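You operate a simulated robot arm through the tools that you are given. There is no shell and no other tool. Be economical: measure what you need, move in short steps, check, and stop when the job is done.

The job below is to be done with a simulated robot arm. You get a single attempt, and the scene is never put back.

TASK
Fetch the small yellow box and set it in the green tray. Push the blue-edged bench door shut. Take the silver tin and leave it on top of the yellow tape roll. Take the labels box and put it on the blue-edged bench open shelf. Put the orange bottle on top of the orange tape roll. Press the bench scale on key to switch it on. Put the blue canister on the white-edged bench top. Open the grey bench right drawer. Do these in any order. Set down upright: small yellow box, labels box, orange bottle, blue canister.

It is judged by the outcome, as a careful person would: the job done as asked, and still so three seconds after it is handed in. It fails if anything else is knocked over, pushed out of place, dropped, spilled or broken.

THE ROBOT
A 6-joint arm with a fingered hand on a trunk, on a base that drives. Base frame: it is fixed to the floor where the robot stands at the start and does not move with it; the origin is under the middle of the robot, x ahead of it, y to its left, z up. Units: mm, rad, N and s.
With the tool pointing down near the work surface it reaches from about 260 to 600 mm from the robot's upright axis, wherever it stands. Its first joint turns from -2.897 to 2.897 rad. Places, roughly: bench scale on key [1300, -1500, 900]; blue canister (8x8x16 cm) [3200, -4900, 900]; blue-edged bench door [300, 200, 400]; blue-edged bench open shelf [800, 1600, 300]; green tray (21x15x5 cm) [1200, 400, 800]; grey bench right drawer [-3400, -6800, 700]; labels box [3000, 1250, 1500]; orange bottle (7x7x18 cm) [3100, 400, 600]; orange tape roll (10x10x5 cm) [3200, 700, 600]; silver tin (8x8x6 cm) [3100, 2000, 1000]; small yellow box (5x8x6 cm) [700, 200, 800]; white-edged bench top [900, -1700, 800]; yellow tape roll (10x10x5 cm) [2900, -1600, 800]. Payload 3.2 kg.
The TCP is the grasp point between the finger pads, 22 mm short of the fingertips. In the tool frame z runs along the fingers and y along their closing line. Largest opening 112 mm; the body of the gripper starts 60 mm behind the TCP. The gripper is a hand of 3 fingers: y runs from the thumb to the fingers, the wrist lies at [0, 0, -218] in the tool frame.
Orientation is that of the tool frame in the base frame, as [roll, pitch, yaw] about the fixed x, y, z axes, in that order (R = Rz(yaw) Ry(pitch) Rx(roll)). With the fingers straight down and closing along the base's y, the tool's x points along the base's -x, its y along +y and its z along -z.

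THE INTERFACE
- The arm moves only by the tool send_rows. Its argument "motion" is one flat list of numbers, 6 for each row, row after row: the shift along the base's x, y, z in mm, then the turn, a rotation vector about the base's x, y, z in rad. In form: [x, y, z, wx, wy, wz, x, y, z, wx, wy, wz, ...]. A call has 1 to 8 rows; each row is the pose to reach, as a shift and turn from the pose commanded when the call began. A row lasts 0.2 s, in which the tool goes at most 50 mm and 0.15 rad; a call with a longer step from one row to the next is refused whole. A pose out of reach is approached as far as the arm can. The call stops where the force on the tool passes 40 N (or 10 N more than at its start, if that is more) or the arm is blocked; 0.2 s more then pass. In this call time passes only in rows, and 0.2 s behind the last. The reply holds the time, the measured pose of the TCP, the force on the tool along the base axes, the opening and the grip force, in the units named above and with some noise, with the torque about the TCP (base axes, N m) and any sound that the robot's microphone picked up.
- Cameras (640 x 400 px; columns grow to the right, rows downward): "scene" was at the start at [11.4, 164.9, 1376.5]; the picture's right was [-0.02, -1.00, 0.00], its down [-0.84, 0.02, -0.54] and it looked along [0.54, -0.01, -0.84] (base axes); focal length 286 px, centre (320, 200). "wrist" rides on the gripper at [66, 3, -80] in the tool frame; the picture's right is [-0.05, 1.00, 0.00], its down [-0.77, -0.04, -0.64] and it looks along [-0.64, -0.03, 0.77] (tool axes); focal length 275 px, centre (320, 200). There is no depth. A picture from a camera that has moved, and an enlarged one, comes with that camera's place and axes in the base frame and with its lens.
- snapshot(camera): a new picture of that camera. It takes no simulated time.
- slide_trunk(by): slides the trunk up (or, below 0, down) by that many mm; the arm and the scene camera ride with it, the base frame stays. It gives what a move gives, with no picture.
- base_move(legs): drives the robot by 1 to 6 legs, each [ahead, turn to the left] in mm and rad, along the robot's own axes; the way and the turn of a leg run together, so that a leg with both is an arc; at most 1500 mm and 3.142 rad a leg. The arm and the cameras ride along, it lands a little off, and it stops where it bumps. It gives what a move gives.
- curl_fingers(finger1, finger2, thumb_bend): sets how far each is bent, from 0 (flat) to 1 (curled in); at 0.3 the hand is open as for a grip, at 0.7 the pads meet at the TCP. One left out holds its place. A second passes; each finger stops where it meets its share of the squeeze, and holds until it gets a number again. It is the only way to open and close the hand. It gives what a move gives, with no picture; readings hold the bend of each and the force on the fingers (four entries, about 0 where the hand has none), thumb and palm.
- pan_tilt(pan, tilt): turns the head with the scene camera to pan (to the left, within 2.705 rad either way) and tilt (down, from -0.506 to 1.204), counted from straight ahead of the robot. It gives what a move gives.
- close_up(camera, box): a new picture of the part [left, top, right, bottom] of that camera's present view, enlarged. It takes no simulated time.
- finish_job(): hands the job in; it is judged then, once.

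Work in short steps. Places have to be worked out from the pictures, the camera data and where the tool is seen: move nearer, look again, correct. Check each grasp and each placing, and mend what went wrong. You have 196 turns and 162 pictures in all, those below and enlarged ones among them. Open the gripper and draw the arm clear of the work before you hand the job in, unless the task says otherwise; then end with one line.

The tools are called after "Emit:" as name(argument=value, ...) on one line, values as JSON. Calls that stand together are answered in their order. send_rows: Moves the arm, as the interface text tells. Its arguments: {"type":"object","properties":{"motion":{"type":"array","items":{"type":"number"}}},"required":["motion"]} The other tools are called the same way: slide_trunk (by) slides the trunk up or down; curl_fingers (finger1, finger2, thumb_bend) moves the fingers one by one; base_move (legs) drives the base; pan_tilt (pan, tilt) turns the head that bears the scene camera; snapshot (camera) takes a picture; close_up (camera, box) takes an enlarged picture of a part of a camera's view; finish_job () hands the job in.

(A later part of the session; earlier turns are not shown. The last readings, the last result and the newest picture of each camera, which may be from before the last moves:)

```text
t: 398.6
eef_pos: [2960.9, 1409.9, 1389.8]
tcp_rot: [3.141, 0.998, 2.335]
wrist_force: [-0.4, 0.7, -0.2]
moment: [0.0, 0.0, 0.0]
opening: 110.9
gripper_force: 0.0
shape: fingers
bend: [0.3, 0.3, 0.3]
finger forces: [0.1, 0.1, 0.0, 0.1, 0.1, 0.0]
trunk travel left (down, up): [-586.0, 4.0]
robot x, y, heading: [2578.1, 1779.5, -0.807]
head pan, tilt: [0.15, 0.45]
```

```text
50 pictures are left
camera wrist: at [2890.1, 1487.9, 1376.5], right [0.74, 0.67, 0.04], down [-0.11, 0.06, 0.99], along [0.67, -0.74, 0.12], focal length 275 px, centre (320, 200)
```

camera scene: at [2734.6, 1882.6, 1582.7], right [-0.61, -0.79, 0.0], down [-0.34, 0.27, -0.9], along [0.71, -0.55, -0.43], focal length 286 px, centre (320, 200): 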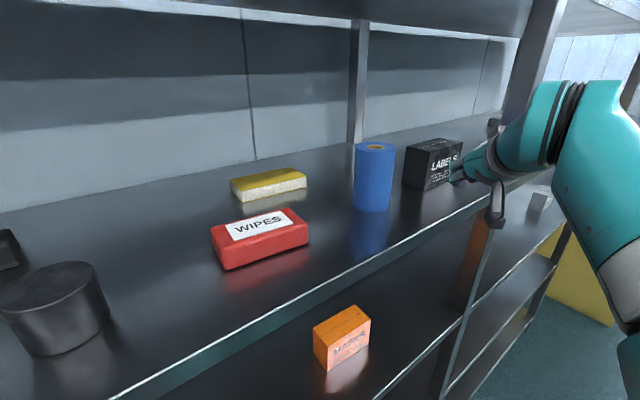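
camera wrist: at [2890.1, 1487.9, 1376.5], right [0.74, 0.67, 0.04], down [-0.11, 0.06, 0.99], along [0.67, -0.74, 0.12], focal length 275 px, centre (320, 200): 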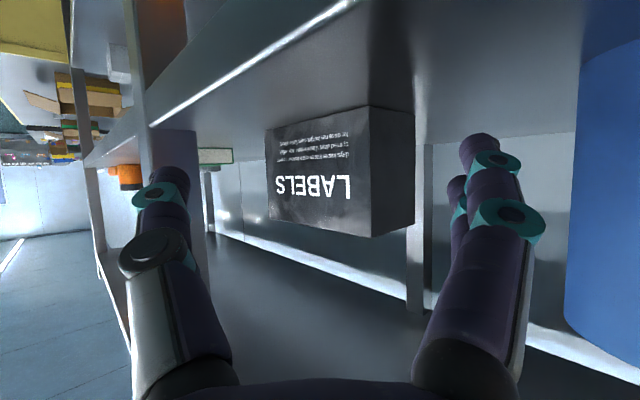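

From this view: RL corner is 102 mm ahead and 73 mm left of the TCP, FL corner 62/33. I shift the hand 21 mm left, then advance 60 mm and look again.

Emit:
send_rows(motion=[15, 15, -3, 0, 0, 0, 36, -7, -5, 0, 0, 0, 57, -28, -5, 0, 0, 0])

Emit:
snapshot(camera="wrist")

Emit:
snapshot(camera="scene")

```text
t: 399.4
eef_pos: [3020.9, 1383.3, 1381.7]
tcp_rot: [-3.141, 0.995, 2.338]
wrist_force: [0.1, 0.3, -0.4]
moment: [0.02, -0.02, 0.02]
opening: 111.3
gripper_force: 0.0
shape: fingers
bend: [0.3, 0.3, 0.3]
finger forces: [0.1, 0.0, 0.0, 0.0, 0.1, 0.0]
trunk travel left (down, up): [-586.0, 4.0]
robot x, y, heading: [2579.2, 1781.6, -0.806]
head pan, tilt: [0.15, 0.45]
```

```text
49 pictures are left
camera wrist: at [2950.2, 1460.0, 1370.2], right [0.74, 0.67, 0.04], down [-0.11, 0.06, 0.99], along [0.67, -0.74, 0.11], focal length 275 px, centre (320, 200)
```

wrist: 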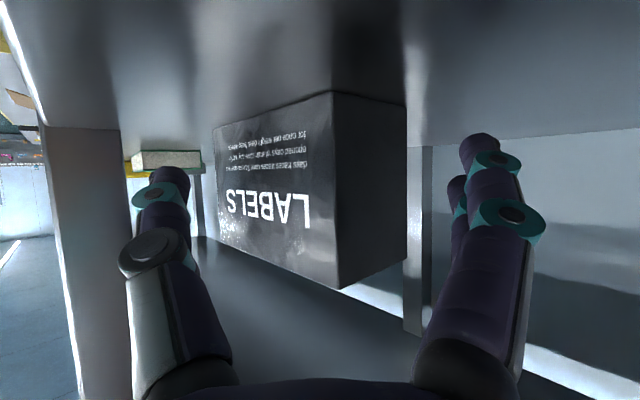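

```text
48 pictures are left
camera scene: at [2735.4, 1882.2, 1582.6], right [-0.61, -0.79, 0.0], down [-0.35, 0.27, -0.9], along [0.71, -0.55, -0.44], focal length 286 px, centre (320, 200)
```

scene: 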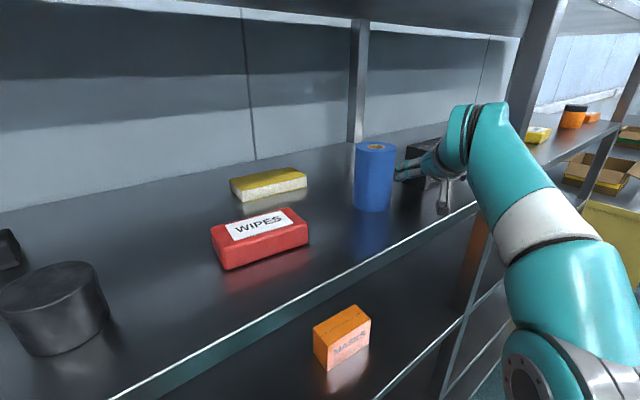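

The rear-left corner will pass inside the fingers with about 6 mm to spare. I advance 46 mm and close gently.

Emit:
send_rows(motion=[11, -11, 0, 0, 0, 0, 22, -22, 0, 0, 0, 0, 33, -34, 0, 0, 0, 0])

Emit:
snapshot(camera="wrist")

```text
t: 400.2
eef_pos: [3052.2, 1349.4, 1381.6]
tcp_rot: [-3.141, 0.997, 2.337]
wrist_force: [0.7, -0.1, -0.2]
moment: [-0.03, 0.02, 0.02]
opening: 111.3
gripper_force: 0.1
shape: fingers
bend: [0.3, 0.3, 0.3]
finger forces: [0.0, 0.0, 0.0, 0.0, 0.0, 0.1]
trunk travel left (down, up): [-586.0, 4.0]
robot x, y, heading: [2585.8, 1781.0, -0.81]
head pan, tilt: [0.15, 0.45]
```

```text
47 pictures are left
camera wrist: at [2982.1, 1425.9, 1368.9], right [0.74, 0.67, 0.04], down [-0.11, 0.06, 0.99], along [0.67, -0.74, 0.11], focal length 275 px, centre (320, 200)
```

wrist: 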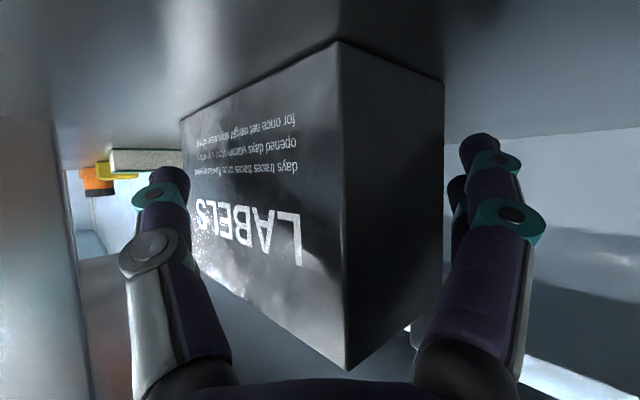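

The box's left end lies between fingers and thumb. I close the hand so it swings the box into line.

Emit:
curl_fingers(finger1=0.7, finger2=0.7, thumb_bend=0.7)

Emit:
snapshot(camera="wrist")

```text
t: 401.2
eef_pos: [3050.7, 1349.4, 1381.4]
tcp_rot: [3.14, 0.999, 2.334]
wrist_force: [0.6, -0.6, 2.2]
moment: [-0.05, -0.04, -0.04]
opening: 59.8
gripper_force: 21.2
shape: fingers
bend: [0.52, 0.56, 0.55]
finger forces: [10.1, 11.6, 0.0, 0.0, 20.7, 0.1]
trunk travel left (down, up): [-586.0, 4.0]
robot x, y, heading: [2583.0, 1779.7, -0.809]
head pan, tilt: [0.15, 0.45]
```

```text
46 pictures are left
camera wrist: at [2981.0, 1426.8, 1369.7], right [0.74, 0.67, 0.04], down [-0.11, 0.06, 0.99], along [0.67, -0.74, 0.12], focal length 275 px, centre (320, 200)
```

wrist: 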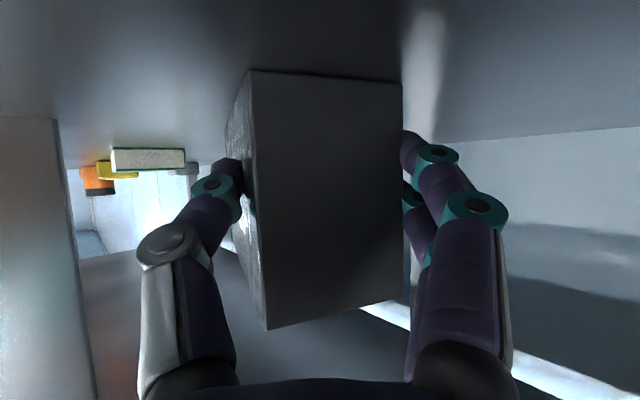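

The box swung neatly into line, but I hold only its near end. I loosen slightly, advance 35 mm along it and grip again.

Emit:
curl_fingers(finger1=0.44, finger2=0.46, thumb_bend=0.45)

Emit:
send_rows(motion=[8, -8, 0, 0, 0, 0, 16, -17, 0, 0, 0, 0, 24, -25, 0, 0, 0, 0])

Emit:
curl_fingers(finger1=0.7, finger2=0.7, thumb_bend=0.7)

Emit:
snapshot(camera="wrist")

```text
t: 402.2
eef_pos: [3052.1, 1350.0, 1383.2]
tcp_rot: [3.141, 0.997, 2.337]
wrist_force: [-0.1, -0.5, 0.5]
moment: [-0.03, 0.01, -0.01]
opening: 71.0
gripper_force: 0.1
shape: fingers
bend: [0.44, 0.46, 0.45]
finger forces: [0.0, 0.3, 0.0, 0.0, 0.1, 0.1]
trunk travel left (down, up): [-586.0, 4.0]
robot x, y, heading: [2583.3, 1780.7, -0.805]
head pan, tilt: [0.15, 0.45]
```

```text
t: 403.0
eef_pos: [3062.1, 1341.5, 1370.2]
tcp_rot: [-3.141, 1.0, 2.336]
wrist_force: [-1.2, -0.6, 1.3]
moment: [0.01, 0.0, -0.03]
opening: 72.0
gripper_force: 0.4
shape: fingers
bend: [0.44, 0.46, 0.45]
finger forces: [0.0, 0.5, 0.1, 0.1, 0.4, 0.0]
out of reach, approached as far as the arm can: row 1, 2, 3
trunk travel left (down, up): [-586.0, 4.0]
robot x, y, heading: [2581.6, 1778.2, -0.809]
head pan, tilt: [0.15, 0.45]
```

```text
t: 404.0
eef_pos: [3062.7, 1340.5, 1370.0]
tcp_rot: [3.141, 0.999, 2.335]
wrist_force: [0.3, 0.5, 1.0]
moment: [-0.06, 0.06, -0.05]
opening: 56.0
gripper_force: 21.0
shape: fingers
bend: [0.54, 0.57, 0.56]
finger forces: [10.7, 11.1, 0.0, 0.0, 21.2, 0.1]
trunk travel left (down, up): [-586.0, 4.0]
robot x, y, heading: [2583.4, 1782.2, -0.81]
head pan, tilt: [0.15, 0.45]
```

```text
45 pictures are left
camera wrist: at [2991.9, 1417.8, 1357.1], right [0.74, 0.67, 0.04], down [-0.11, 0.06, 0.99], along [0.67, -0.74, 0.12], focal length 275 px, centre (320, 200)
```

wrist: 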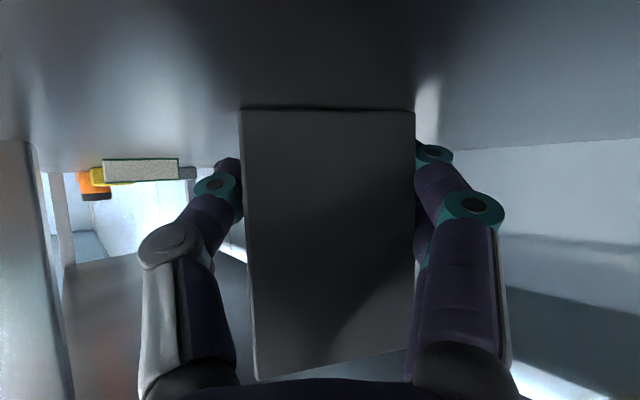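

The arm is at full reach, so I loosen, nudge the base 25 mm forward along the box, and regrip.

Emit:
curl_fingers(finger1=0.44, finger2=0.46, thumb_bend=0.45)

Emit:
base_move(legs=[[25, 0]])

Emit:
curl_fingers(finger1=0.7, finger2=0.7, thumb_bend=0.7)

Emit:
send_rows(motion=[-3, 3, 6, 0, 0, 0, -7, 7, 14, 0, 0, 0, -10, 10, 25, 0, 0, 0, -13, 13, 35, 0, 0, 0])

Emit:
snapshot(camera="wrist")

```text
t: 405.0
eef_pos: [3062.2, 1340.7, 1370.3]
tcp_rot: [3.141, 0.999, 2.337]
wrist_force: [0.7, -0.8, 0.9]
moment: [-0.02, 0.0, -0.01]
opening: 70.3
gripper_force: 0.7
shape: fingers
bend: [0.44, 0.46, 0.45]
finger forces: [0.0, 0.2, 0.0, 0.0, 0.0, 0.0]
trunk travel left (down, up): [-586.0, 4.0]
robot x, y, heading: [2583.9, 1782.0, -0.808]
head pan, tilt: [0.15, 0.45]
```

```text
t: 405.8
eef_pos: [3080.3, 1321.5, 1368.5]
tcp_rot: [3.141, 0.997, 2.339]
wrist_force: [0.6, 0.3, -0.1]
moment: [-0.01, 0.01, 0.03]
opening: 70.7
gripper_force: 0.1
shape: fingers
bend: [0.44, 0.46, 0.45]
finger forces: [0.0, 0.0, 0.0, 0.0, 0.1, 0.0]
trunk travel left (down, up): [-586.0, 4.0]
robot x, y, heading: [2598.0, 1764.3, -0.806]
head pan, tilt: [0.15, 0.45]
```

```text
t: 406.8
eef_pos: [3080.2, 1322.4, 1370.0]
tcp_rot: [-3.141, 0.998, 2.337]
wrist_force: [-0.2, -0.1, 0.6]
moment: [-0.03, 0.06, 0.01]
opening: 55.3
gripper_force: 17.0
shape: fingers
bend: [0.56, 0.58, 0.54]
finger forces: [9.1, 8.2, 0.0, 0.0, 17.3, 0.0]
trunk travel left (down, up): [-586.0, 4.0]
robot x, y, heading: [2598.5, 1762.7, -0.804]
head pan, tilt: [0.15, 0.45]
```

```text
t: 407.8
eef_pos: [3060.9, 1341.0, 1395.2]
tcp_rot: [-3.139, 0.998, 2.337]
wrist_force: [-0.2, -0.7, -2.7]
moment: [0.06, 0.03, 0.01]
opening: 55.0
gripper_force: 17.3
shape: fingers
bend: [0.56, 0.58, 0.54]
finger forces: [9.1, 8.3, 0.0, 0.0, 17.4, 0.0]
out of reach, approached as far as the arm can: row 2, 3, 4
trunk travel left (down, up): [-586.0, 4.0]
robot x, y, heading: [2599.6, 1761.4, -0.809]
head pan, tilt: [0.15, 0.45]
```

```text
44 pictures are left
camera wrist: at [2990.9, 1418.7, 1382.7], right [0.74, 0.67, 0.04], down [-0.11, 0.06, 0.99], along [0.67, -0.74, 0.11], focal length 275 px, centre (320, 200)
```

wrist: 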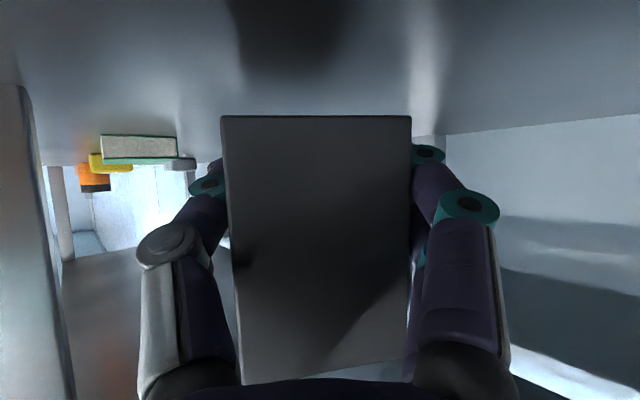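

The box is lifted and light (about 2.7 N). I reverse straight out along the same line and check the grip.

Emit:
base_move(legs=[[-420, 0]])

Emit:
pan_tilt(pan=0.0, tilt=0.45)

Emit:
snapshot(camera="scene")

```text
t: 410.4
eef_pos: [2778.7, 1640.3, 1395.7]
tcp_rot: [-3.141, 0.998, 2.34]
wrist_force: [0.2, 1.1, -2.4]
moment: [0.07, 0.0, 0.0]
opening: 55.4
gripper_force: 17.2
shape: fingers
bend: [0.56, 0.58, 0.54]
finger forces: [9.1, 8.3, 0.0, 0.1, 17.4, 0.1]
trunk travel left (down, up): [-586.0, 4.0]
robot x, y, heading: [2317.8, 2054.5, -0.799]
head pan, tilt: [0.15, 0.45]
```

```text
t: 411.1
eef_pos: [2778.6, 1638.4, 1395.3]
tcp_rot: [3.141, 0.998, 2.341]
wrist_force: [1.3, 0.2, -2.8]
moment: [0.06, -0.02, -0.01]
opening: 55.1
gripper_force: 17.1
shape: fingers
bend: [0.56, 0.58, 0.54]
finger forces: [9.1, 8.4, 0.0, 0.0, 17.4, 0.1]
trunk travel left (down, up): [-586.0, 4.0]
robot x, y, heading: [2318.9, 2057.4, -0.799]
head pan, tilt: [0.0, 0.45]
```

```text
43 pictures are left
camera scene: at [2458.2, 2149.8, 1582.7], right [-0.72, -0.7, 0.0], down [-0.3, 0.31, -0.9], along [0.63, -0.65, -0.44], focal length 286 px, centre (320, 200)
```

scene: 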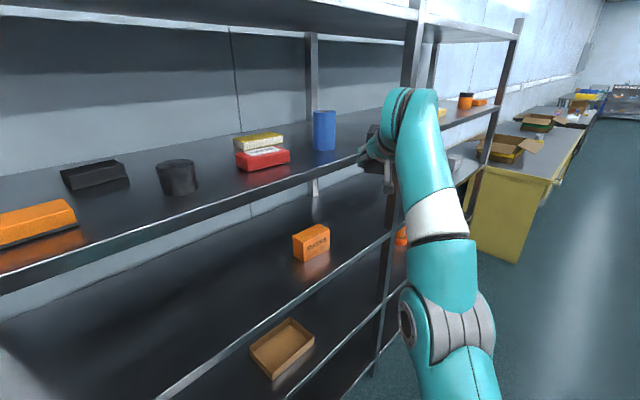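

All shelf items are undisturbed. I draw the arm in somewhat before driving round the bench's left end.

Emit:
send_rows(motion=[-20, 20, -15, 0, 0, 0, -40, 41, -30, 0, 0, 0, -62, 62, -50, 0, 0, 0, -82, 82, -70, 0, 0, 0, -102, 103, -90, 0, 0, 0, -122, 123, -110, 0, 0, 0])

Emit:
base_move(legs=[[0, -1.8], [0, -1.69]])

Emit:
snapshot(camera="wrist")

```text
t: 412.5
eef_pos: [2762.0, 1660.7, 1415.9]
tcp_rot: [3.14, 0.995, 2.341]
wrist_force: [-0.1, 0.0, -1.5]
moment: [0.09, 0.05, -0.04]
opening: 55.4
gripper_force: 17.9
shape: fingers
bend: [0.57, 0.58, 0.54]
finger forces: [9.0, 8.3, 0.0, 0.0, 17.4, 0.1]
out of reach, approached as far as the arm can: row 1, 2, 3, 4, 5, 6
trunk travel left (down, up): [-586.0, 4.0]
robot x, y, heading: [2314.2, 2058.1, -0.805]
head pan, tilt: [0.0, 0.45]
```

```text
t: 421.2
eef_pos: [2008.1, 2567.6, 1415.7]
tcp_rot: [-3.141, 0.996, -1.106]
wrist_force: [0.0, -0.2, -1.1]
moment: [-0.09, -0.02, -0.01]
opening: 54.8
gripper_force: 17.2
shape: fingers
bend: [0.57, 0.58, 0.54]
finger forces: [8.8, 8.2, 0.0, 0.0, 17.0, 0.0]
trunk travel left (down, up): [-586.0, 4.0]
robot x, y, heading: [2315.7, 2056.1, 2.036]
head pan, tilt: [0.0, 0.45]
```

```text
42 pictures are left
camera wrist: at [2050.7, 2474.0, 1403.2], right [-0.9, -0.42, 0.04], down [0.08, -0.09, 0.99], along [-0.42, 0.9, 0.11], focal length 275 px, centre (320, 200)
```

wrist: 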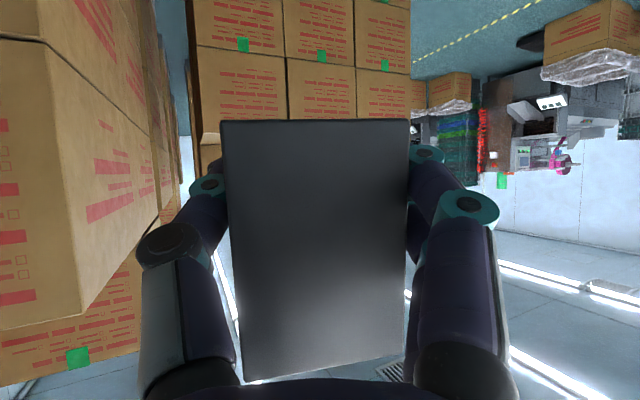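

The hand still reaches about 600 mm ahead, so I take the corridor with wide margins: up to y≈3110, turn, then slant west.

Emit:
base_move(legs=[[1177, 0], [0, 0.914], [1250, 0]])

```text
t: 435.4
eef_pos: [-7.9, 3510.0, 1416.7]
tcp_rot: [3.142, 0.996, -0.237]
wrist_force: [0.0, -0.6, -0.9]
moment: [-0.03, -0.05, 0.02]
opening: 54.6
gripper_force: 17.0
shape: fingers
bend: [0.57, 0.58, 0.54]
finger forces: [8.8, 8.1, 0.1, 0.0, 17.1, 0.0]
trunk travel left (down, up): [-586.0, 4.0]
robot x, y, heading: [581.3, 3413.1, 2.905]
head pan, tilt: [0.0, 0.45]
```

Clear so far. I continue west to x≈−420, turn south and drive to y≈1600, then face the bench.

Emit:
base_move(legs=[[0, 0.237], [1000, 0], [0, 1.571], [1500, 0], [310, 0], [0, 1.571]])

Emit:
pan_tilt(pan=0.0, tilt=0.8)

Emit:
snapshot(camera="scene")

```text
t: 457.9
eef_pos: [137.6, 1633.4, 1416.7]
tcp_rot: [3.141, 0.997, 3.119]
wrist_force: [0.3, 0.1, -2.1]
moment: [0.0, 0.09, 0.0]
opening: 54.3
gripper_force: 16.7
shape: fingers
bend: [0.57, 0.58, 0.54]
finger forces: [8.7, 8.1, 0.1, 0.1, 16.8, 0.1]
trunk travel left (down, up): [-586.0, 4.0]
robot x, y, heading: [-455.3, 1602.0, -0.023]
head pan, tilt: [0.0, 0.45]
```

```text
t: 458.8
eef_pos: [136.1, 1632.6, 1416.4]
tcp_rot: [3.141, 0.998, 3.117]
wrist_force: [-0.1, -0.9, -2.4]
moment: [0.04, 0.08, -0.01]
opening: 54.2
gripper_force: 16.4
shape: fingers
bend: [0.57, 0.58, 0.54]
finger forces: [8.6, 8.1, 0.1, 0.0, 16.7, 0.1]
trunk travel left (down, up): [-586.0, 4.0]
robot x, y, heading: [-455.8, 1602.3, -0.024]
head pan, tilt: [0.0, 0.799]
```

```text
41 pictures are left
camera scene: at [-430.9, 1767.8, 1552.3], right [-0.03, -1.0, 0.0], down [-0.72, 0.02, -0.7], along [0.7, -0.02, -0.72], focal length 286 px, centre (320, 200)
```

scene: 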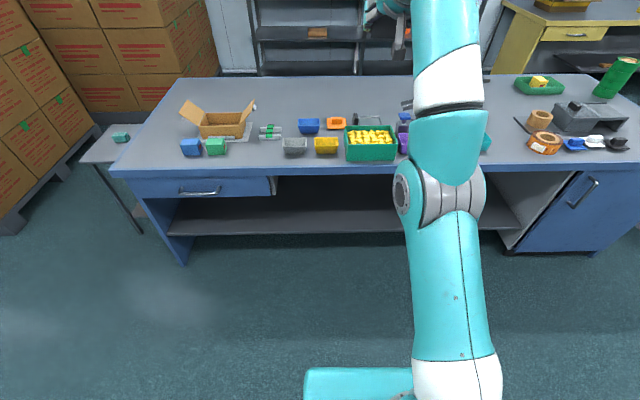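

I'm facing the bench; the open shelf runs at z≈300–340 from y≈650 to 2550, opening up to z≈736. I lower the trunk fully while still clear of the bench.

Emit:
slide_trunk(by=-400)

Emit:
slide_trunk(by=-180)

Emit:
send_rows(motion=[0, 0, -40, 0, 0, 0, 0, 0, -80, 0, 0, 0, 0, 0, -120, 0, 0, 0, 0, 0, -160, 0, 0, 0, 0, 0, -200, 0, 0, 0, 0, 0, -240, 0, 0, 0, 0, 0, -280, 0, 0, 0])

Emit:
snapshot(camera="scene")

Emit:
snapshot(camera="wrist")

```text
t: 462.6
eef_pos: [137.3, 1633.2, 1015.3]
tcp_rot: [3.14, 0.996, 3.117]
wrist_force: [0.8, 0.4, -2.1]
moment: [0.01, 0.1, -0.02]
opening: 54.3
gripper_force: 17.4
shape: fingers
bend: [0.57, 0.58, 0.54]
finger forces: [8.7, 8.1, 0.1, 0.0, 16.7, 0.1]
trunk travel left (down, up): [-186.0, 404.0]
robot x, y, heading: [-455.2, 1603.1, -0.025]
head pan, tilt: [0.0, 0.799]
```

```text
t: 464.6
eef_pos: [138.2, 1632.7, 836.2]
tcp_rot: [-3.141, 0.996, 3.117]
wrist_force: [0.5, -0.3, -2.2]
moment: [0.01, 0.1, -0.01]
opening: 54.2
gripper_force: 16.5
shape: fingers
bend: [0.57, 0.58, 0.54]
finger forces: [8.7, 8.0, 0.0, 0.0, 16.7, 0.0]
trunk travel left (down, up): [-6.0, 584.0]
robot x, y, heading: [-458.9, 1606.2, -0.02]
head pan, tilt: [0.0, 0.799]
```

```text
t: 466.2
eef_pos: [267.2, 1644.5, 682.7]
tcp_rot: [-3.141, 0.995, 3.117]
wrist_force: [-0.4, 0.2, -2.5]
moment: [0.02, 0.09, 0.01]
opening: 54.3
gripper_force: 17.6
shape: fingers
bend: [0.58, 0.58, 0.54]
finger forces: [9.0, 8.6, 0.1, 0.0, 17.6, 0.0]
out of reach, approached as far as the arm can: row 1, 2, 3, 4, 5, 6, 7
trunk travel left (down, up): [-6.0, 584.0]
robot x, y, heading: [-459.1, 1601.7, -0.023]
head pan, tilt: [0.0, 0.799]
```

```text
40 pictures are left
camera scene: at [-430.9, 1767.7, 972.3], right [-0.03, -1.0, 0.0], down [-0.72, 0.02, -0.7], along [0.7, -0.02, -0.72], focal length 286 px, centre (320, 200)
```

scene: 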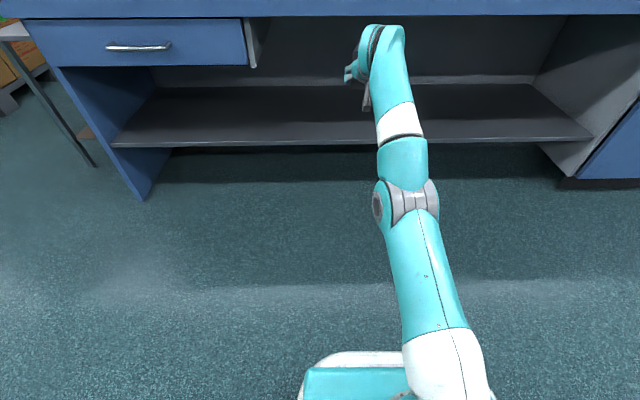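

```text
39 pictures are left
camera wrist: at [162.7, 1650.4, 670.1], right [0.05, 1.0, 0.04], down [-0.12, -0.03, 0.99], along [0.99, -0.05, 0.11], focal length 275 px, centre (320, 200)
```

wrist: 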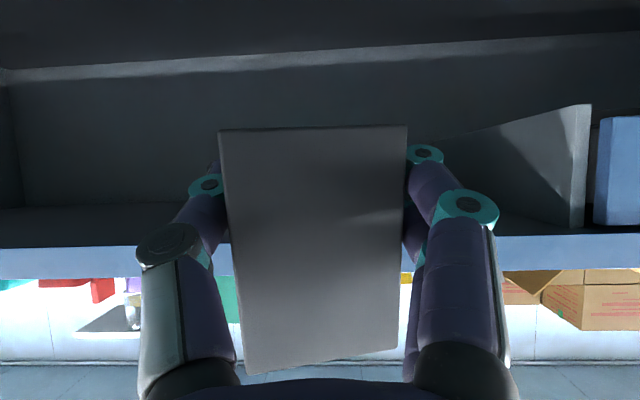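

The arm's inner limit forces it outward as it descends. I go down and out together, still short of the bench, to learn what height it can reach.

Emit:
send_rows(motion=[15, 0, -45, 0, 0, 0, 30, 0, -90, 0, 0, 0, 45, 0, -135, 0, 0, 0, 60, 0, -180, 0, 0, 0, 70, 0, -225, 0, 0, 0, 80, 0, -270, 0, 0, 0, 85, 0, -305, 0, 0, 0])

Emit:
snapshot(camera="wrist")

```text
t: 467.8
eef_pos: [342.7, 1646.6, 377.0]
tcp_rot: [-3.141, 0.997, 3.116]
wrist_force: [-0.6, 0.1, -1.7]
moment: [0.04, 0.12, 0.0]
opening: 54.2
gripper_force: 17.8
shape: fingers
bend: [0.58, 0.58, 0.54]
finger forces: [8.7, 8.6, 0.0, 0.1, 17.3, 0.0]
out of reach, approached as far as the arm can: row 1, 2, 3, 4, 5, 7
trunk travel left (down, up): [-6.0, 584.0]
robot x, y, heading: [-456.1, 1603.6, -0.025]
head pan, tilt: [0.0, 0.799]
```

```text
38 pictures are left
camera wrist: at [238.5, 1652.3, 363.9], right [0.05, 1.0, 0.04], down [-0.12, -0.03, 0.99], along [0.99, -0.05, 0.11], focal length 275 px, centre (320, 200)
```

wrist: 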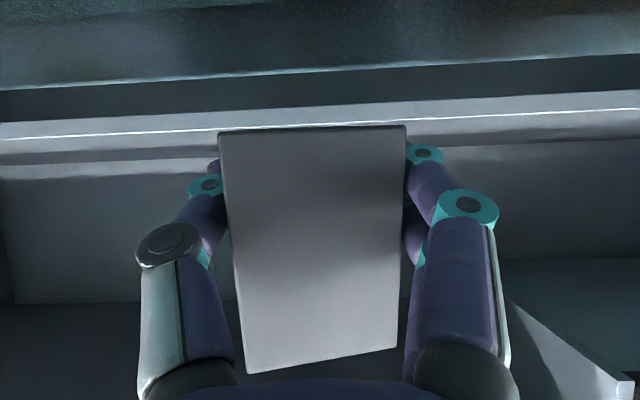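

The hand reached z=377; the shelf's surface is at roughly z≈310–330 and the box bottom at ≈345. I raise 10 mm and drive in 240 mm slowly, then look.

Emit:
send_rows(motion=[0, 0, 10, 0, 0, 0])

Emit:
base_move(legs=[[120, 0.01]])

Emit:
snapshot(camera="wrist")

Emit:
snapshot(camera="scene")

```text
t: 468.2
eef_pos: [341.6, 1646.3, 388.1]
tcp_rot: [3.141, 0.997, 3.115]
wrist_force: [-0.2, 0.2, -1.5]
moment: [-0.01, 0.07, 0.0]
opening: 54.1
gripper_force: 16.8
shape: fingers
bend: [0.58, 0.58, 0.54]
finger forces: [8.7, 8.6, 0.0, 0.0, 17.3, 0.0]
trunk travel left (down, up): [-6.0, 584.0]
robot x, y, heading: [-451.4, 1601.6, -0.026]
head pan, tilt: [0.0, 0.799]
```

```text
t: 469.4
eef_pos: [460.6, 1650.8, 387.9]
tcp_rot: [3.14, 0.998, 3.125]
wrist_force: [-0.3, 0.7, -2.1]
moment: [0.02, 0.1, -0.01]
opening: 54.2
gripper_force: 17.7
shape: fingers
bend: [0.58, 0.58, 0.54]
finger forces: [8.7, 8.6, 0.1, 0.0, 17.3, 0.1]
trunk travel left (down, up): [-6.0, 584.0]
robot x, y, heading: [-335.4, 1601.8, -0.011]
head pan, tilt: [0.0, 0.799]
```

```text
37 pictures are left
camera wrist: at [356.7, 1656.8, 375.0], right [0.04, 1.0, 0.04], down [-0.12, -0.03, 0.99], along [0.99, -0.04, 0.11], focal length 275 px, centre (320, 200)
```

wrist: 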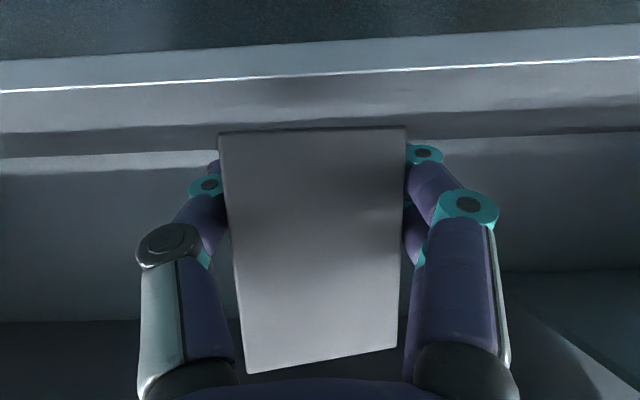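

```text
36 pictures are left
camera scene: at [-313.0, 1765.5, 972.2], right [-0.02, -1.0, 0.0], down [-0.72, 0.01, -0.7], along [0.7, -0.01, -0.72], focal length 286 px, centre (320, 200)
```

scene: 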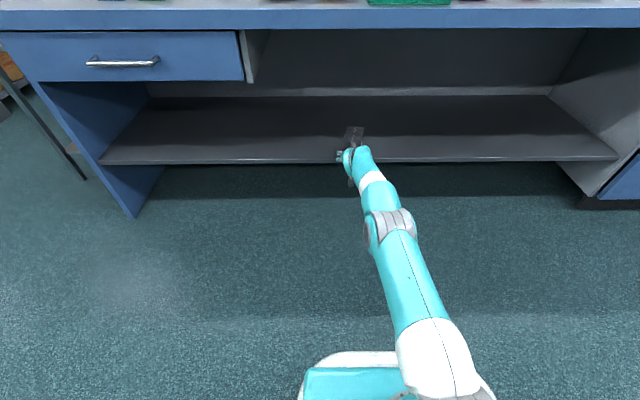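

The shelf surface works out at z≈330, its front edge x≈485; the box clears it by about 25 mm. I drive in another 130 mm, then lower to contact.

Emit:
base_move(legs=[[135, 0]])

Emit:
send_rows(motion=[0, 0, -8, 0, 0, 0, 0, 0, -14, 0, 0, 0, 2, 0, -18, 0, 0, 0, 4, 0, -22, 0, 0, 0, 6, 0, -26, 0, 0, 0, 8, 0, -30, 0, 0, 0, 10, 0, -34, 0, 0, 0])

Emit:
snapshot(camera="wrist")

```text
t: 470.7
eef_pos: [597.9, 1648.9, 388.4]
tcp_rot: [-3.141, 0.998, 3.124]
wrist_force: [-0.6, -0.1, -1.5]
moment: [0.01, 0.09, 0.02]
opening: 54.1
gripper_force: 17.5
shape: fingers
bend: [0.58, 0.58, 0.54]
finger forces: [8.7, 8.6, 0.0, 0.0, 17.3, 0.1]
trunk travel left (down, up): [-6.0, 584.0]
robot x, y, heading: [-203.0, 1602.9, -0.018]
head pan, tilt: [0.0, 0.799]
```

```text
t: 472.3
eef_pos: [598.4, 1649.5, 362.4]
tcp_rot: [-3.141, 0.996, 3.124]
wrist_force: [-0.3, -0.4, -1.7]
moment: [0.02, 0.05, 0.03]
opening: 53.9
gripper_force: 17.4
shape: fingers
bend: [0.58, 0.58, 0.54]
finger forces: [8.7, 8.6, 0.0, 0.0, 17.3, 0.1]
out of reach, approached as far as the arm can: row 5, 6, 7
trunk travel left (down, up): [-6.0, 584.0]
robot x, y, heading: [-202.6, 1598.7, -0.017]
head pan, tilt: [0.0, 0.799]
```

```text
35 pictures are left
camera wrist: at [494.6, 1654.5, 349.4], right [0.04, 1.0, 0.04], down [-0.12, -0.03, 0.99], along [0.99, -0.05, 0.11], focal length 275 px, centre (320, 200)
```

wrist: 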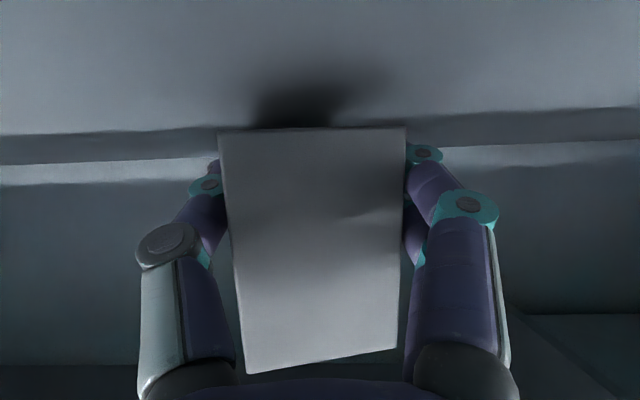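

No contact yet and the arm is at its limit; lower needs more outreach. I move forward and down together.

Emit:
send_rows(motion=[15, 0, -3, 0, 0, 0, 30, 0, -7, 0, 0, 0, 42, 0, -11, 0, 0, 0, 54, 0, -15, 0, 0, 0, 64, 0, -19, 0, 0, 0, 74, 0, -23, 0, 0, 0, 82, 0, -27, 0, 0, 0])

Emit:
snapshot(camera="wrist")

```text
t: 473.9
eef_pos: [598.9, 1649.7, 361.8]
tcp_rot: [-3.141, 0.997, 3.124]
wrist_force: [0.4, -0.1, -1.6]
moment: [0.0, 0.08, 0.0]
opening: 54.1
gripper_force: 17.4
shape: fingers
bend: [0.58, 0.58, 0.54]
finger forces: [8.8, 8.4, 0.0, 0.0, 17.2, 0.0]
out of reach, approached as far as the arm can: row 1, 2, 3, 4, 5, 6, 7
trunk travel left (down, up): [-6.0, 584.0]
robot x, y, heading: [-203.2, 1596.8, -0.017]
head pan, tilt: [0.0, 0.799]
```

```text
34 pictures are left
camera wrist: at [494.6, 1654.4, 349.5], right [0.04, 1.0, 0.04], down [-0.12, -0.03, 0.99], along [0.99, -0.05, 0.11], focal length 275 px, centre (320, 200)
```

wrist: 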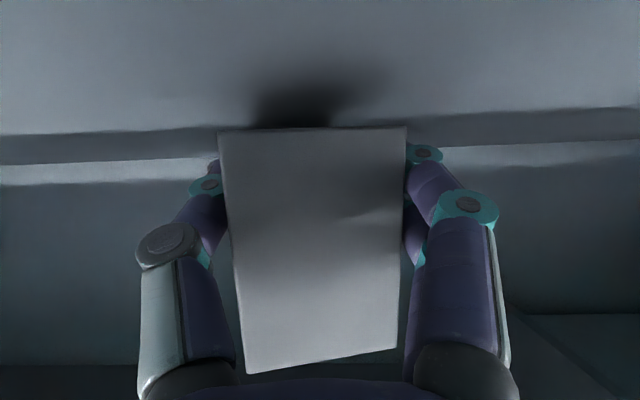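

The arm is fully stretched here, so pulling inward should allow lower. I use the last trunk travel and try back-and-down.

Emit:
slide_trunk(by=-6)

Emit:
send_rows(motion=[-10, 0, -4, 0, 0, 0, -20, 0, -8, 0, 0, 0, -30, 0, -12, 0, 0, 0, -40, 0, -16, 0, 0, 0, -50, 0, -20, 0, 0, 0, -60, 0, -24, 0, 0, 0])

```text
t: 474.5
eef_pos: [598.9, 1648.8, 356.2]
tcp_rot: [-3.14, 0.996, 3.125]
wrist_force: [0.2, -0.1, -0.5]
moment: [-0.01, -0.03, 0.03]
opening: 54.0
gripper_force: 17.9
shape: fingers
bend: [0.58, 0.58, 0.54]
finger forces: [9.3, 8.4, 0.0, 0.0, 17.3, 0.0]
trunk travel left (down, up): [0.0, 590.0]
robot x, y, heading: [-200.0, 1602.3, -0.015]
head pan, tilt: [0.0, 0.799]
```

```text
t: 475.9
eef_pos: [546.4, 1649.7, 346.1]
tcp_rot: [3.137, 1.02, 3.113]
wrist_force: [-1.5, 1.0, 16.1]
moment: [-0.09, -0.26, -0.04]
opening: 54.5
gripper_force: 18.3
shape: fingers
bend: [0.58, 0.59, 0.54]
finger forces: [9.2, 9.2, 0.1, 0.0, 18.4, 0.0]
out of reach, approached as far as the arm can: row 2, 3, 4
trunk travel left (down, up): [0.0, 590.0]
robot x, y, heading: [-199.8, 1595.5, -0.014]
head pan, tilt: [0.0, 0.799]
stopped in row 6: the force on the tool passed its limit at 44 N (the readings are from after the stop); the commanded pose is now the measured one
```

The box touched the shelf at TCP z≈346, with its near end close to the shelf's front edge. I lift 8 mm, drive 60 mm further in, and lower again.

Emit:
send_rows(motion=[0, 0, 8, 0, 0.012, 0])

Emit:
base_move(legs=[[65, 0]])

Emit:
send_rows(motion=[0, 0, -3, 0, 0, 0, 0, 0, -6, 0, 0, 0, 0, 0, -9, 0, 0, 0, 0, 0, -12, 0, 0, 0, 0, 0, -15, 0, 0, 0])

Emit:
snapshot(camera="wrist")

```text
t: 476.3
eef_pos: [544.6, 1648.3, 349.6]
tcp_rot: [3.139, 0.999, 3.118]
wrist_force: [1.2, -0.8, -0.3]
moment: [0.01, -0.02, -0.02]
opening: 54.4
gripper_force: 17.4
shape: fingers
bend: [0.58, 0.59, 0.54]
finger forces: [9.0, 9.1, 0.0, 0.1, 18.3, 0.0]
trunk travel left (down, up): [0.0, 590.0]
robot x, y, heading: [-198.8, 1598.1, -0.011]
head pan, tilt: [0.0, 0.799]
```

```text
t: 477.2
eef_pos: [607.9, 1647.6, 349.4]
tcp_rot: [3.139, 1.0, 3.115]
wrist_force: [-0.1, -0.8, -1.6]
moment: [0.03, -0.02, -0.01]
opening: 54.4
gripper_force: 18.7
shape: fingers
bend: [0.58, 0.59, 0.54]
finger forces: [8.9, 9.2, 0.1, 0.1, 18.1, 0.1]
trunk travel left (down, up): [0.0, 590.0]
robot x, y, heading: [-138.4, 1597.4, -0.021]
head pan, tilt: [0.0, 0.799]
```

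```text
t: 478.4
eef_pos: [611.4, 1647.0, 345.6]
tcp_rot: [3.135, 1.022, 3.109]
wrist_force: [-2.6, 1.0, 17.0]
moment: [-0.12, -0.27, -0.05]
opening: 54.1
gripper_force: 19.2
shape: fingers
bend: [0.6, 0.6, 0.54]
finger forces: [10.6, 9.0, 0.0, 0.0, 18.5, 0.0]
trunk travel left (down, up): [0.0, 590.0]
robot x, y, heading: [-133.8, 1594.2, -0.018]
head pan, tilt: [0.0, 0.799]
stopped in row 5: the force on the tool passed its limit at 42 N (the readings are from after the stop); the commanded pose is now the measured one
```

```text
33 pictures are left
camera wrist: at [507.6, 1652.8, 330.2], right [0.05, 1.0, 0.04], down [-0.14, -0.04, 0.99], along [0.99, -0.06, 0.14], focal length 275 px, centre (320, 200)
```

wrist: 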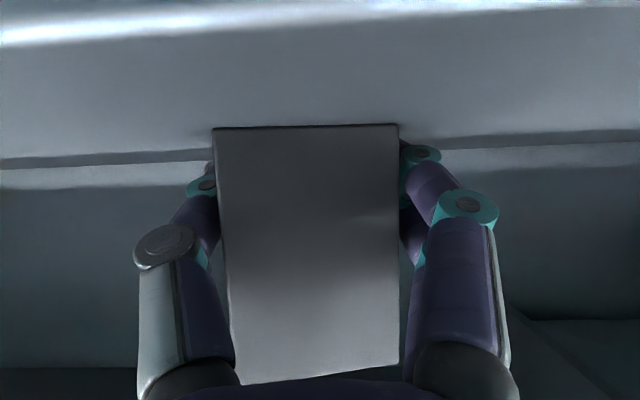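

The box sits on the shelf, well in from the edge. I ease off and release.

Emit:
send_rows(motion=[0, 0, 3, 0, 0.02, 0])

Emit:
curl_fingers(finger1=0.48, finger2=0.48, thumb_bend=0.44)

Emit:
curl_fingers(finger1=0.3, finger2=0.3, thumb_bend=0.3)

Emit:
base_move(legs=[[-200, 0]])

Emit:
snapshot(camera="wrist")

```text
t: 478.8
eef_pos: [611.0, 1646.4, 345.9]
tcp_rot: [3.137, 0.995, 3.111]
wrist_force: [4.1, 1.0, 13.7]
moment: [-0.05, -0.31, 0.03]
opening: 54.3
gripper_force: 18.3
shape: fingers
bend: [0.59, 0.6, 0.54]
finger forces: [10.3, 9.5, 0.0, 0.1, 17.5, 0.1]
trunk travel left (down, up): [0.0, 590.0]
robot x, y, heading: [-136.2, 1597.2, -0.02]
head pan, tilt: [0.0, 0.799]
```

```text
t: 479.8
eef_pos: [610.0, 1645.5, 345.8]
tcp_rot: [3.138, 0.995, 3.111]
wrist_force: [1.6, -4.4, 16.5]
moment: [0.39, -0.34, -0.15]
opening: 59.1
gripper_force: 8.3
shape: fingers
bend: [0.55, 0.48, 0.44]
finger forces: [16.4, 0.1, 0.0, 0.1, 0.5, 0.1]
trunk travel left (down, up): [0.0, 590.0]
robot x, y, heading: [-133.5, 1596.5, -0.022]
head pan, tilt: [0.0, 0.799]
```

```text
t: 480.8
eef_pos: [611.3, 1648.1, 342.6]
tcp_rot: [3.138, 0.992, 3.111]
wrist_force: [-0.7, 0.3, 0.5]
moment: [0.01, -0.02, 0.03]
opening: 111.1
gripper_force: 0.1
shape: fingers
bend: [0.3, 0.3, 0.3]
finger forces: [0.1, 0.0, 0.0, 0.0, 0.1, 0.1]
trunk travel left (down, up): [0.0, 590.0]
robot x, y, heading: [-140.0, 1595.3, -0.013]
head pan, tilt: [0.0, 0.799]
```

```text
t: 482.4
eef_pos: [410.7, 1650.4, 345.2]
tcp_rot: [3.136, 0.993, 3.109]
wrist_force: [0.4, -1.5, -0.1]
moment: [-0.02, 0.0, 0.01]
opening: 111.4
gripper_force: 0.0
shape: fingers
bend: [0.3, 0.3, 0.3]
finger forces: [0.0, 0.0, 0.0, 0.0, 0.1, 0.0]
trunk travel left (down, up): [0.0, 590.0]
robot x, y, heading: [-338.2, 1600.2, -0.019]
head pan, tilt: [0.0, 0.799]
```

```text
32 pictures are left
camera wrist: at [306.8, 1655.2, 331.9], right [0.05, 1.0, 0.04], down [-0.11, -0.04, 0.99], along [0.99, -0.06, 0.11], focal length 275 px, centre (320, 200)
```

wrist: 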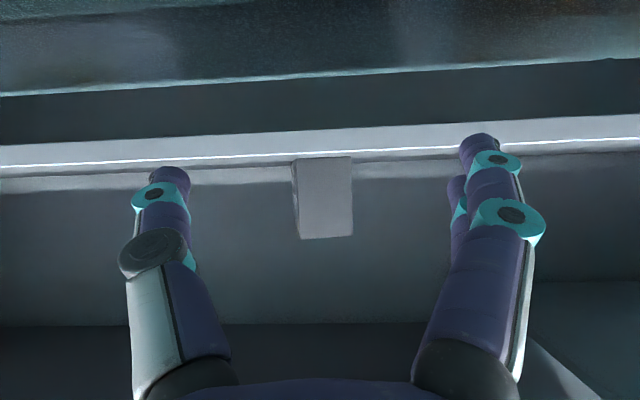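

The labels box stands upright on the open shelf. Last is the grey bench drawer. I back away, raise the trunk and turn south.

Emit:
base_move(legs=[[-360, 0]])

Emit:
slide_trunk(by=400)

Emit:
send_rows(motion=[-40, 0, 20, 0, 0, 0, -80, 0, 50, 0, 0, 0, -120, 0, 80, 0, 0, 0, -150, 0, 115, 0, 0, 0, -170, 0, 155, 0, 0, 0, -190, 0, 195, 0, 0, 0, -200, 0, 235, 0, 0, 0])

Emit:
base_move(legs=[[0, -1.555], [1500, 0], [500, 0]])

Emit:
pan_tilt(pan=0.0, tilt=0.25)

Emit:
snapshot(camera="scene")

```text
t: 484.7
eef_pos: [52.6, 1656.2, 343.4]
tcp_rot: [3.137, 0.991, 3.109]
wrist_force: [0.2, -0.1, 0.0]
moment: [-0.01, -0.01, -0.01]
opening: 110.9
gripper_force: 0.0
shape: fingers
bend: [0.3, 0.3, 0.3]
finger forces: [0.0, 0.0, 0.0, 0.1, 0.0, 0.0]
trunk travel left (down, up): [0.0, 590.0]
robot x, y, heading: [-691.9, 1607.6, -0.021]
head pan, tilt: [0.0, 0.799]
```

```text
t: 488.6
eef_pos: [52.5, 1656.7, 743.4]
tcp_rot: [3.134, 0.993, 3.109]
wrist_force: [0.0, -0.4, -0.5]
moment: [0.0, -0.02, -0.02]
opening: 111.3
gripper_force: 0.1
shape: fingers
bend: [0.3, 0.3, 0.3]
finger forces: [0.0, 0.1, 0.0, 0.1, 0.1, 0.0]
trunk travel left (down, up): [-400.0, 190.0]
robot x, y, heading: [-694.9, 1608.4, -0.021]
head pan, tilt: [0.0, 0.799]
```

```text
t: 490.1
eef_pos: [-147.5, 1659.2, 981.8]
tcp_rot: [3.138, 0.993, 3.112]
wrist_force: [0.0, 0.1, -0.4]
moment: [0.02, 0.02, 0.0]
opening: 111.3
gripper_force: 0.0
shape: fingers
bend: [0.3, 0.3, 0.3]
finger forces: [0.0, 0.0, 0.1, 0.0, 0.0, 0.0]
trunk travel left (down, up): [-400.0, 190.0]
robot x, y, heading: [-692.2, 1607.2, -0.022]
head pan, tilt: [0.0, 0.799]
```

```text
t: 503.9
eef_pos: [-730.3, -932.5, 980.5]
tcp_rot: [3.136, 0.99, 1.52]
wrist_force: [0.0, -0.1, -0.3]
moment: [-0.04, 0.02, 0.03]
opening: 111.0
gripper_force: 0.0
shape: fingers
bend: [0.3, 0.3, 0.3]
finger forces: [0.0, 0.0, 0.0, 0.1, 0.1, 0.0]
trunk travel left (down, up): [-400.0, 190.0]
robot x, y, heading: [-771.4, -387.1, -1.606]
head pan, tilt: [0.0, 0.799]
```

```text
t: 504.9
eef_pos: [-730.8, -931.8, 981.2]
tcp_rot: [3.136, 0.991, 1.52]
wrist_force: [0.1, 0.5, 0.4]
moment: [0.01, -0.02, 0.04]
opening: 111.2
gripper_force: 0.0
shape: fingers
bend: [0.3, 0.3, 0.3]
finger forces: [0.0, 0.0, 0.0, 0.0, 0.0, 0.0]
trunk travel left (down, up): [-400.0, 190.0]
robot x, y, heading: [-772.3, -383.2, -1.609]
head pan, tilt: [0.0, 0.25]
```

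```text
31 pictures are left
camera scene: at [-606.4, -422.7, 1415.3], right [-1.0, 0.04, 0.0], down [0.01, 0.25, -0.97], along [-0.04, -0.97, -0.25], focal length 286 px, centre (320, 200)
```

scene: 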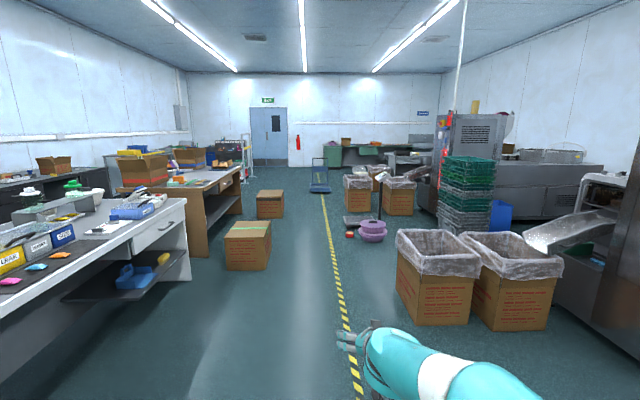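

The lane between the cartons and the purple floor scale is clear around x≈−650…−800. I drive south along it.

Emit:
base_move(legs=[[0, 0.065], [1500, 0], [1500, 0], [1400, 0]])

Emit:
pan_tilt(pan=-0.8, tilt=0.3)

Emit:
snapshot(camera="scene")

```text
t: 526.6
eef_pos: [-738.4, -5367.5, 982.3]
tcp_rot: [3.136, 0.991, 1.564]
wrist_force: [-0.2, -0.2, -1.0]
moment: [0.03, 0.05, 0.01]
opening: 111.1
gripper_force: 0.0
shape: fingers
bend: [0.3, 0.3, 0.3]
finger forces: [0.1, 0.0, 0.0, 0.0, 0.0, 0.0]
trunk travel left (down, up): [-400.0, 190.0]
robot x, y, heading: [-800.6, -4822.8, -1.565]
head pan, tilt: [0.0, 0.25]
```

```text
t: 527.7
eef_pos: [-739.1, -5368.7, 979.7]
tcp_rot: [3.138, 0.991, 1.561]
wrist_force: [0.4, -0.1, -0.6]
moment: [0.04, -0.01, 0.01]
opening: 111.3
gripper_force: 0.1
shape: fingers
bend: [0.3, 0.3, 0.3]
finger forces: [0.1, 0.0, 0.0, 0.0, 0.0, 0.0]
trunk travel left (down, up): [-400.0, 190.0]
robot x, y, heading: [-798.4, -4822.5, -1.565]
head pan, tilt: [-0.799, 0.3]
```

```text
30 pictures are left
camera scene: at [-699.9, -4826.0, 1410.6], right [-0.7, 0.72, 0.0], down [0.21, 0.21, -0.96], along [-0.68, -0.67, -0.3], focal length 286 px, centre (320, 200)
```

scene: 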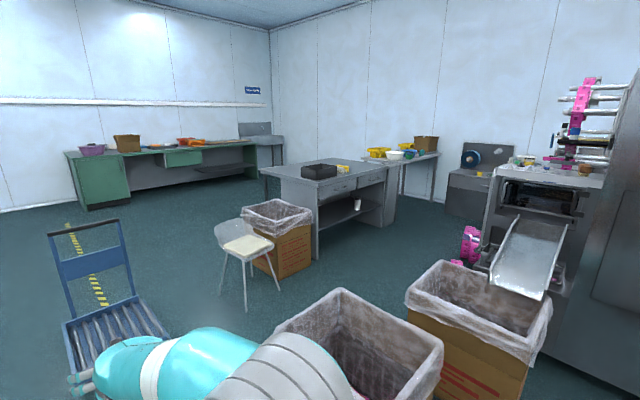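

The grey bench is ahead; its drawer side seems to face +y. I zoom in on it.

Emit:
close_up(camera="scene", box=[230, 140, 450, 280])

```text
2.86 times, centred on (340, 210) of scene
camera zoom: at [-699.9, -4826.0, 1410.6], right [-0.7, 0.72, 0.0], down [0.21, 0.21, -0.96], along [-0.68, -0.67, -0.3], focal length 818 px, centre (263, 171)
```

zoom: 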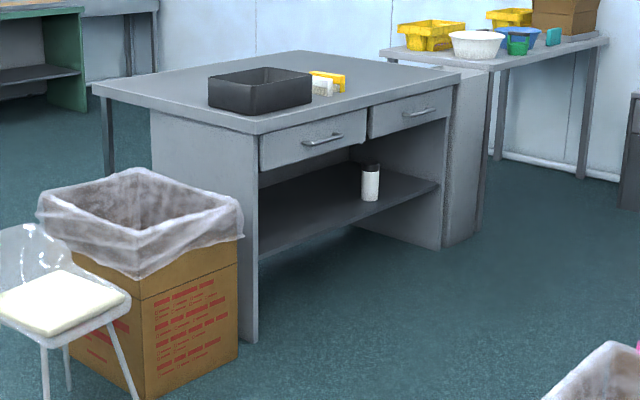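

The right drawer's handle is at about (−3328, −6560, 676), facing +y. The lane along y≈−6050 is free between cartons, chair and bench. I raise the hand above everything and drive there.

Emit:
slide_trunk(by=185)

Emit:
base_move(legs=[[1210, 0], [0, -1.576]])

Emit:
pan_tilt(pan=0.3, tilt=0.55)

Emit:
snapshot(camera="scene")

```text
t: 529.8
eef_pos: [-736.5, -5367.3, 1165.4]
tcp_rot: [3.137, 0.991, 1.562]
wrist_force: [0.3, 0.0, 0.0]
moment: [0.01, 0.03, 0.01]
opening: 111.4
gripper_force: 0.0
shape: fingers
bend: [0.3, 0.3, 0.3]
finger forces: [0.0, 0.0, 0.0, 0.0, 0.0, 0.0]
trunk travel left (down, up): [-585.0, 5.0]
robot x, y, heading: [-800.6, -4824.0, -1.57]
head pan, tilt: [-0.799, 0.3]
```

```text
t: 539.6
eef_pos: [-1358.7, -6066.7, 1165.2]
tcp_rot: [3.136, 0.992, -0.036]
wrist_force: [0.6, 0.1, 0.7]
moment: [-0.01, 0.02, 0.0]
opening: 111.3
gripper_force: 0.1
shape: fingers
bend: [0.3, 0.3, 0.3]
finger forces: [0.0, 0.0, 0.0, 0.0, 0.0, 0.0]
trunk travel left (down, up): [-585.0, 5.0]
robot x, y, heading: [-815.5, -6018.4, 3.118]
head pan, tilt: [-0.799, 0.3]
```

```text
t: 541.0
eef_pos: [-1358.3, -6066.9, 1166.0]
tcp_rot: [3.137, 0.99, -0.035]
wrist_force: [0.2, 0.4, -0.1]
moment: [0.01, 0.0, 0.0]
opening: 111.2
gripper_force: 0.1
shape: fingers
bend: [0.3, 0.3, 0.3]
finger forces: [0.0, 0.0, 0.0, 0.1, 0.0, 0.0]
trunk travel left (down, up): [-585.0, 5.0]
robot x, y, heading: [-812.6, -6019.9, 3.114]
head pan, tilt: [0.3, 0.55]
```

```text
28 pictures are left
camera scene: at [-839.6, -6208.2, 1572.7], right [-0.27, 0.96, 0.0], down [0.5, 0.14, -0.85], along [-0.82, -0.23, -0.52], focal length 286 px, centre (320, 200)
```

scene: 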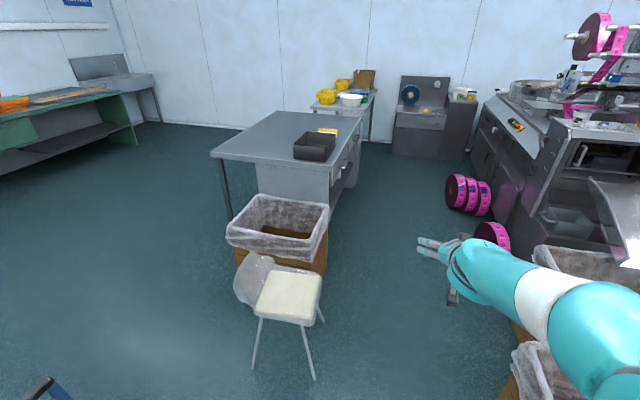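

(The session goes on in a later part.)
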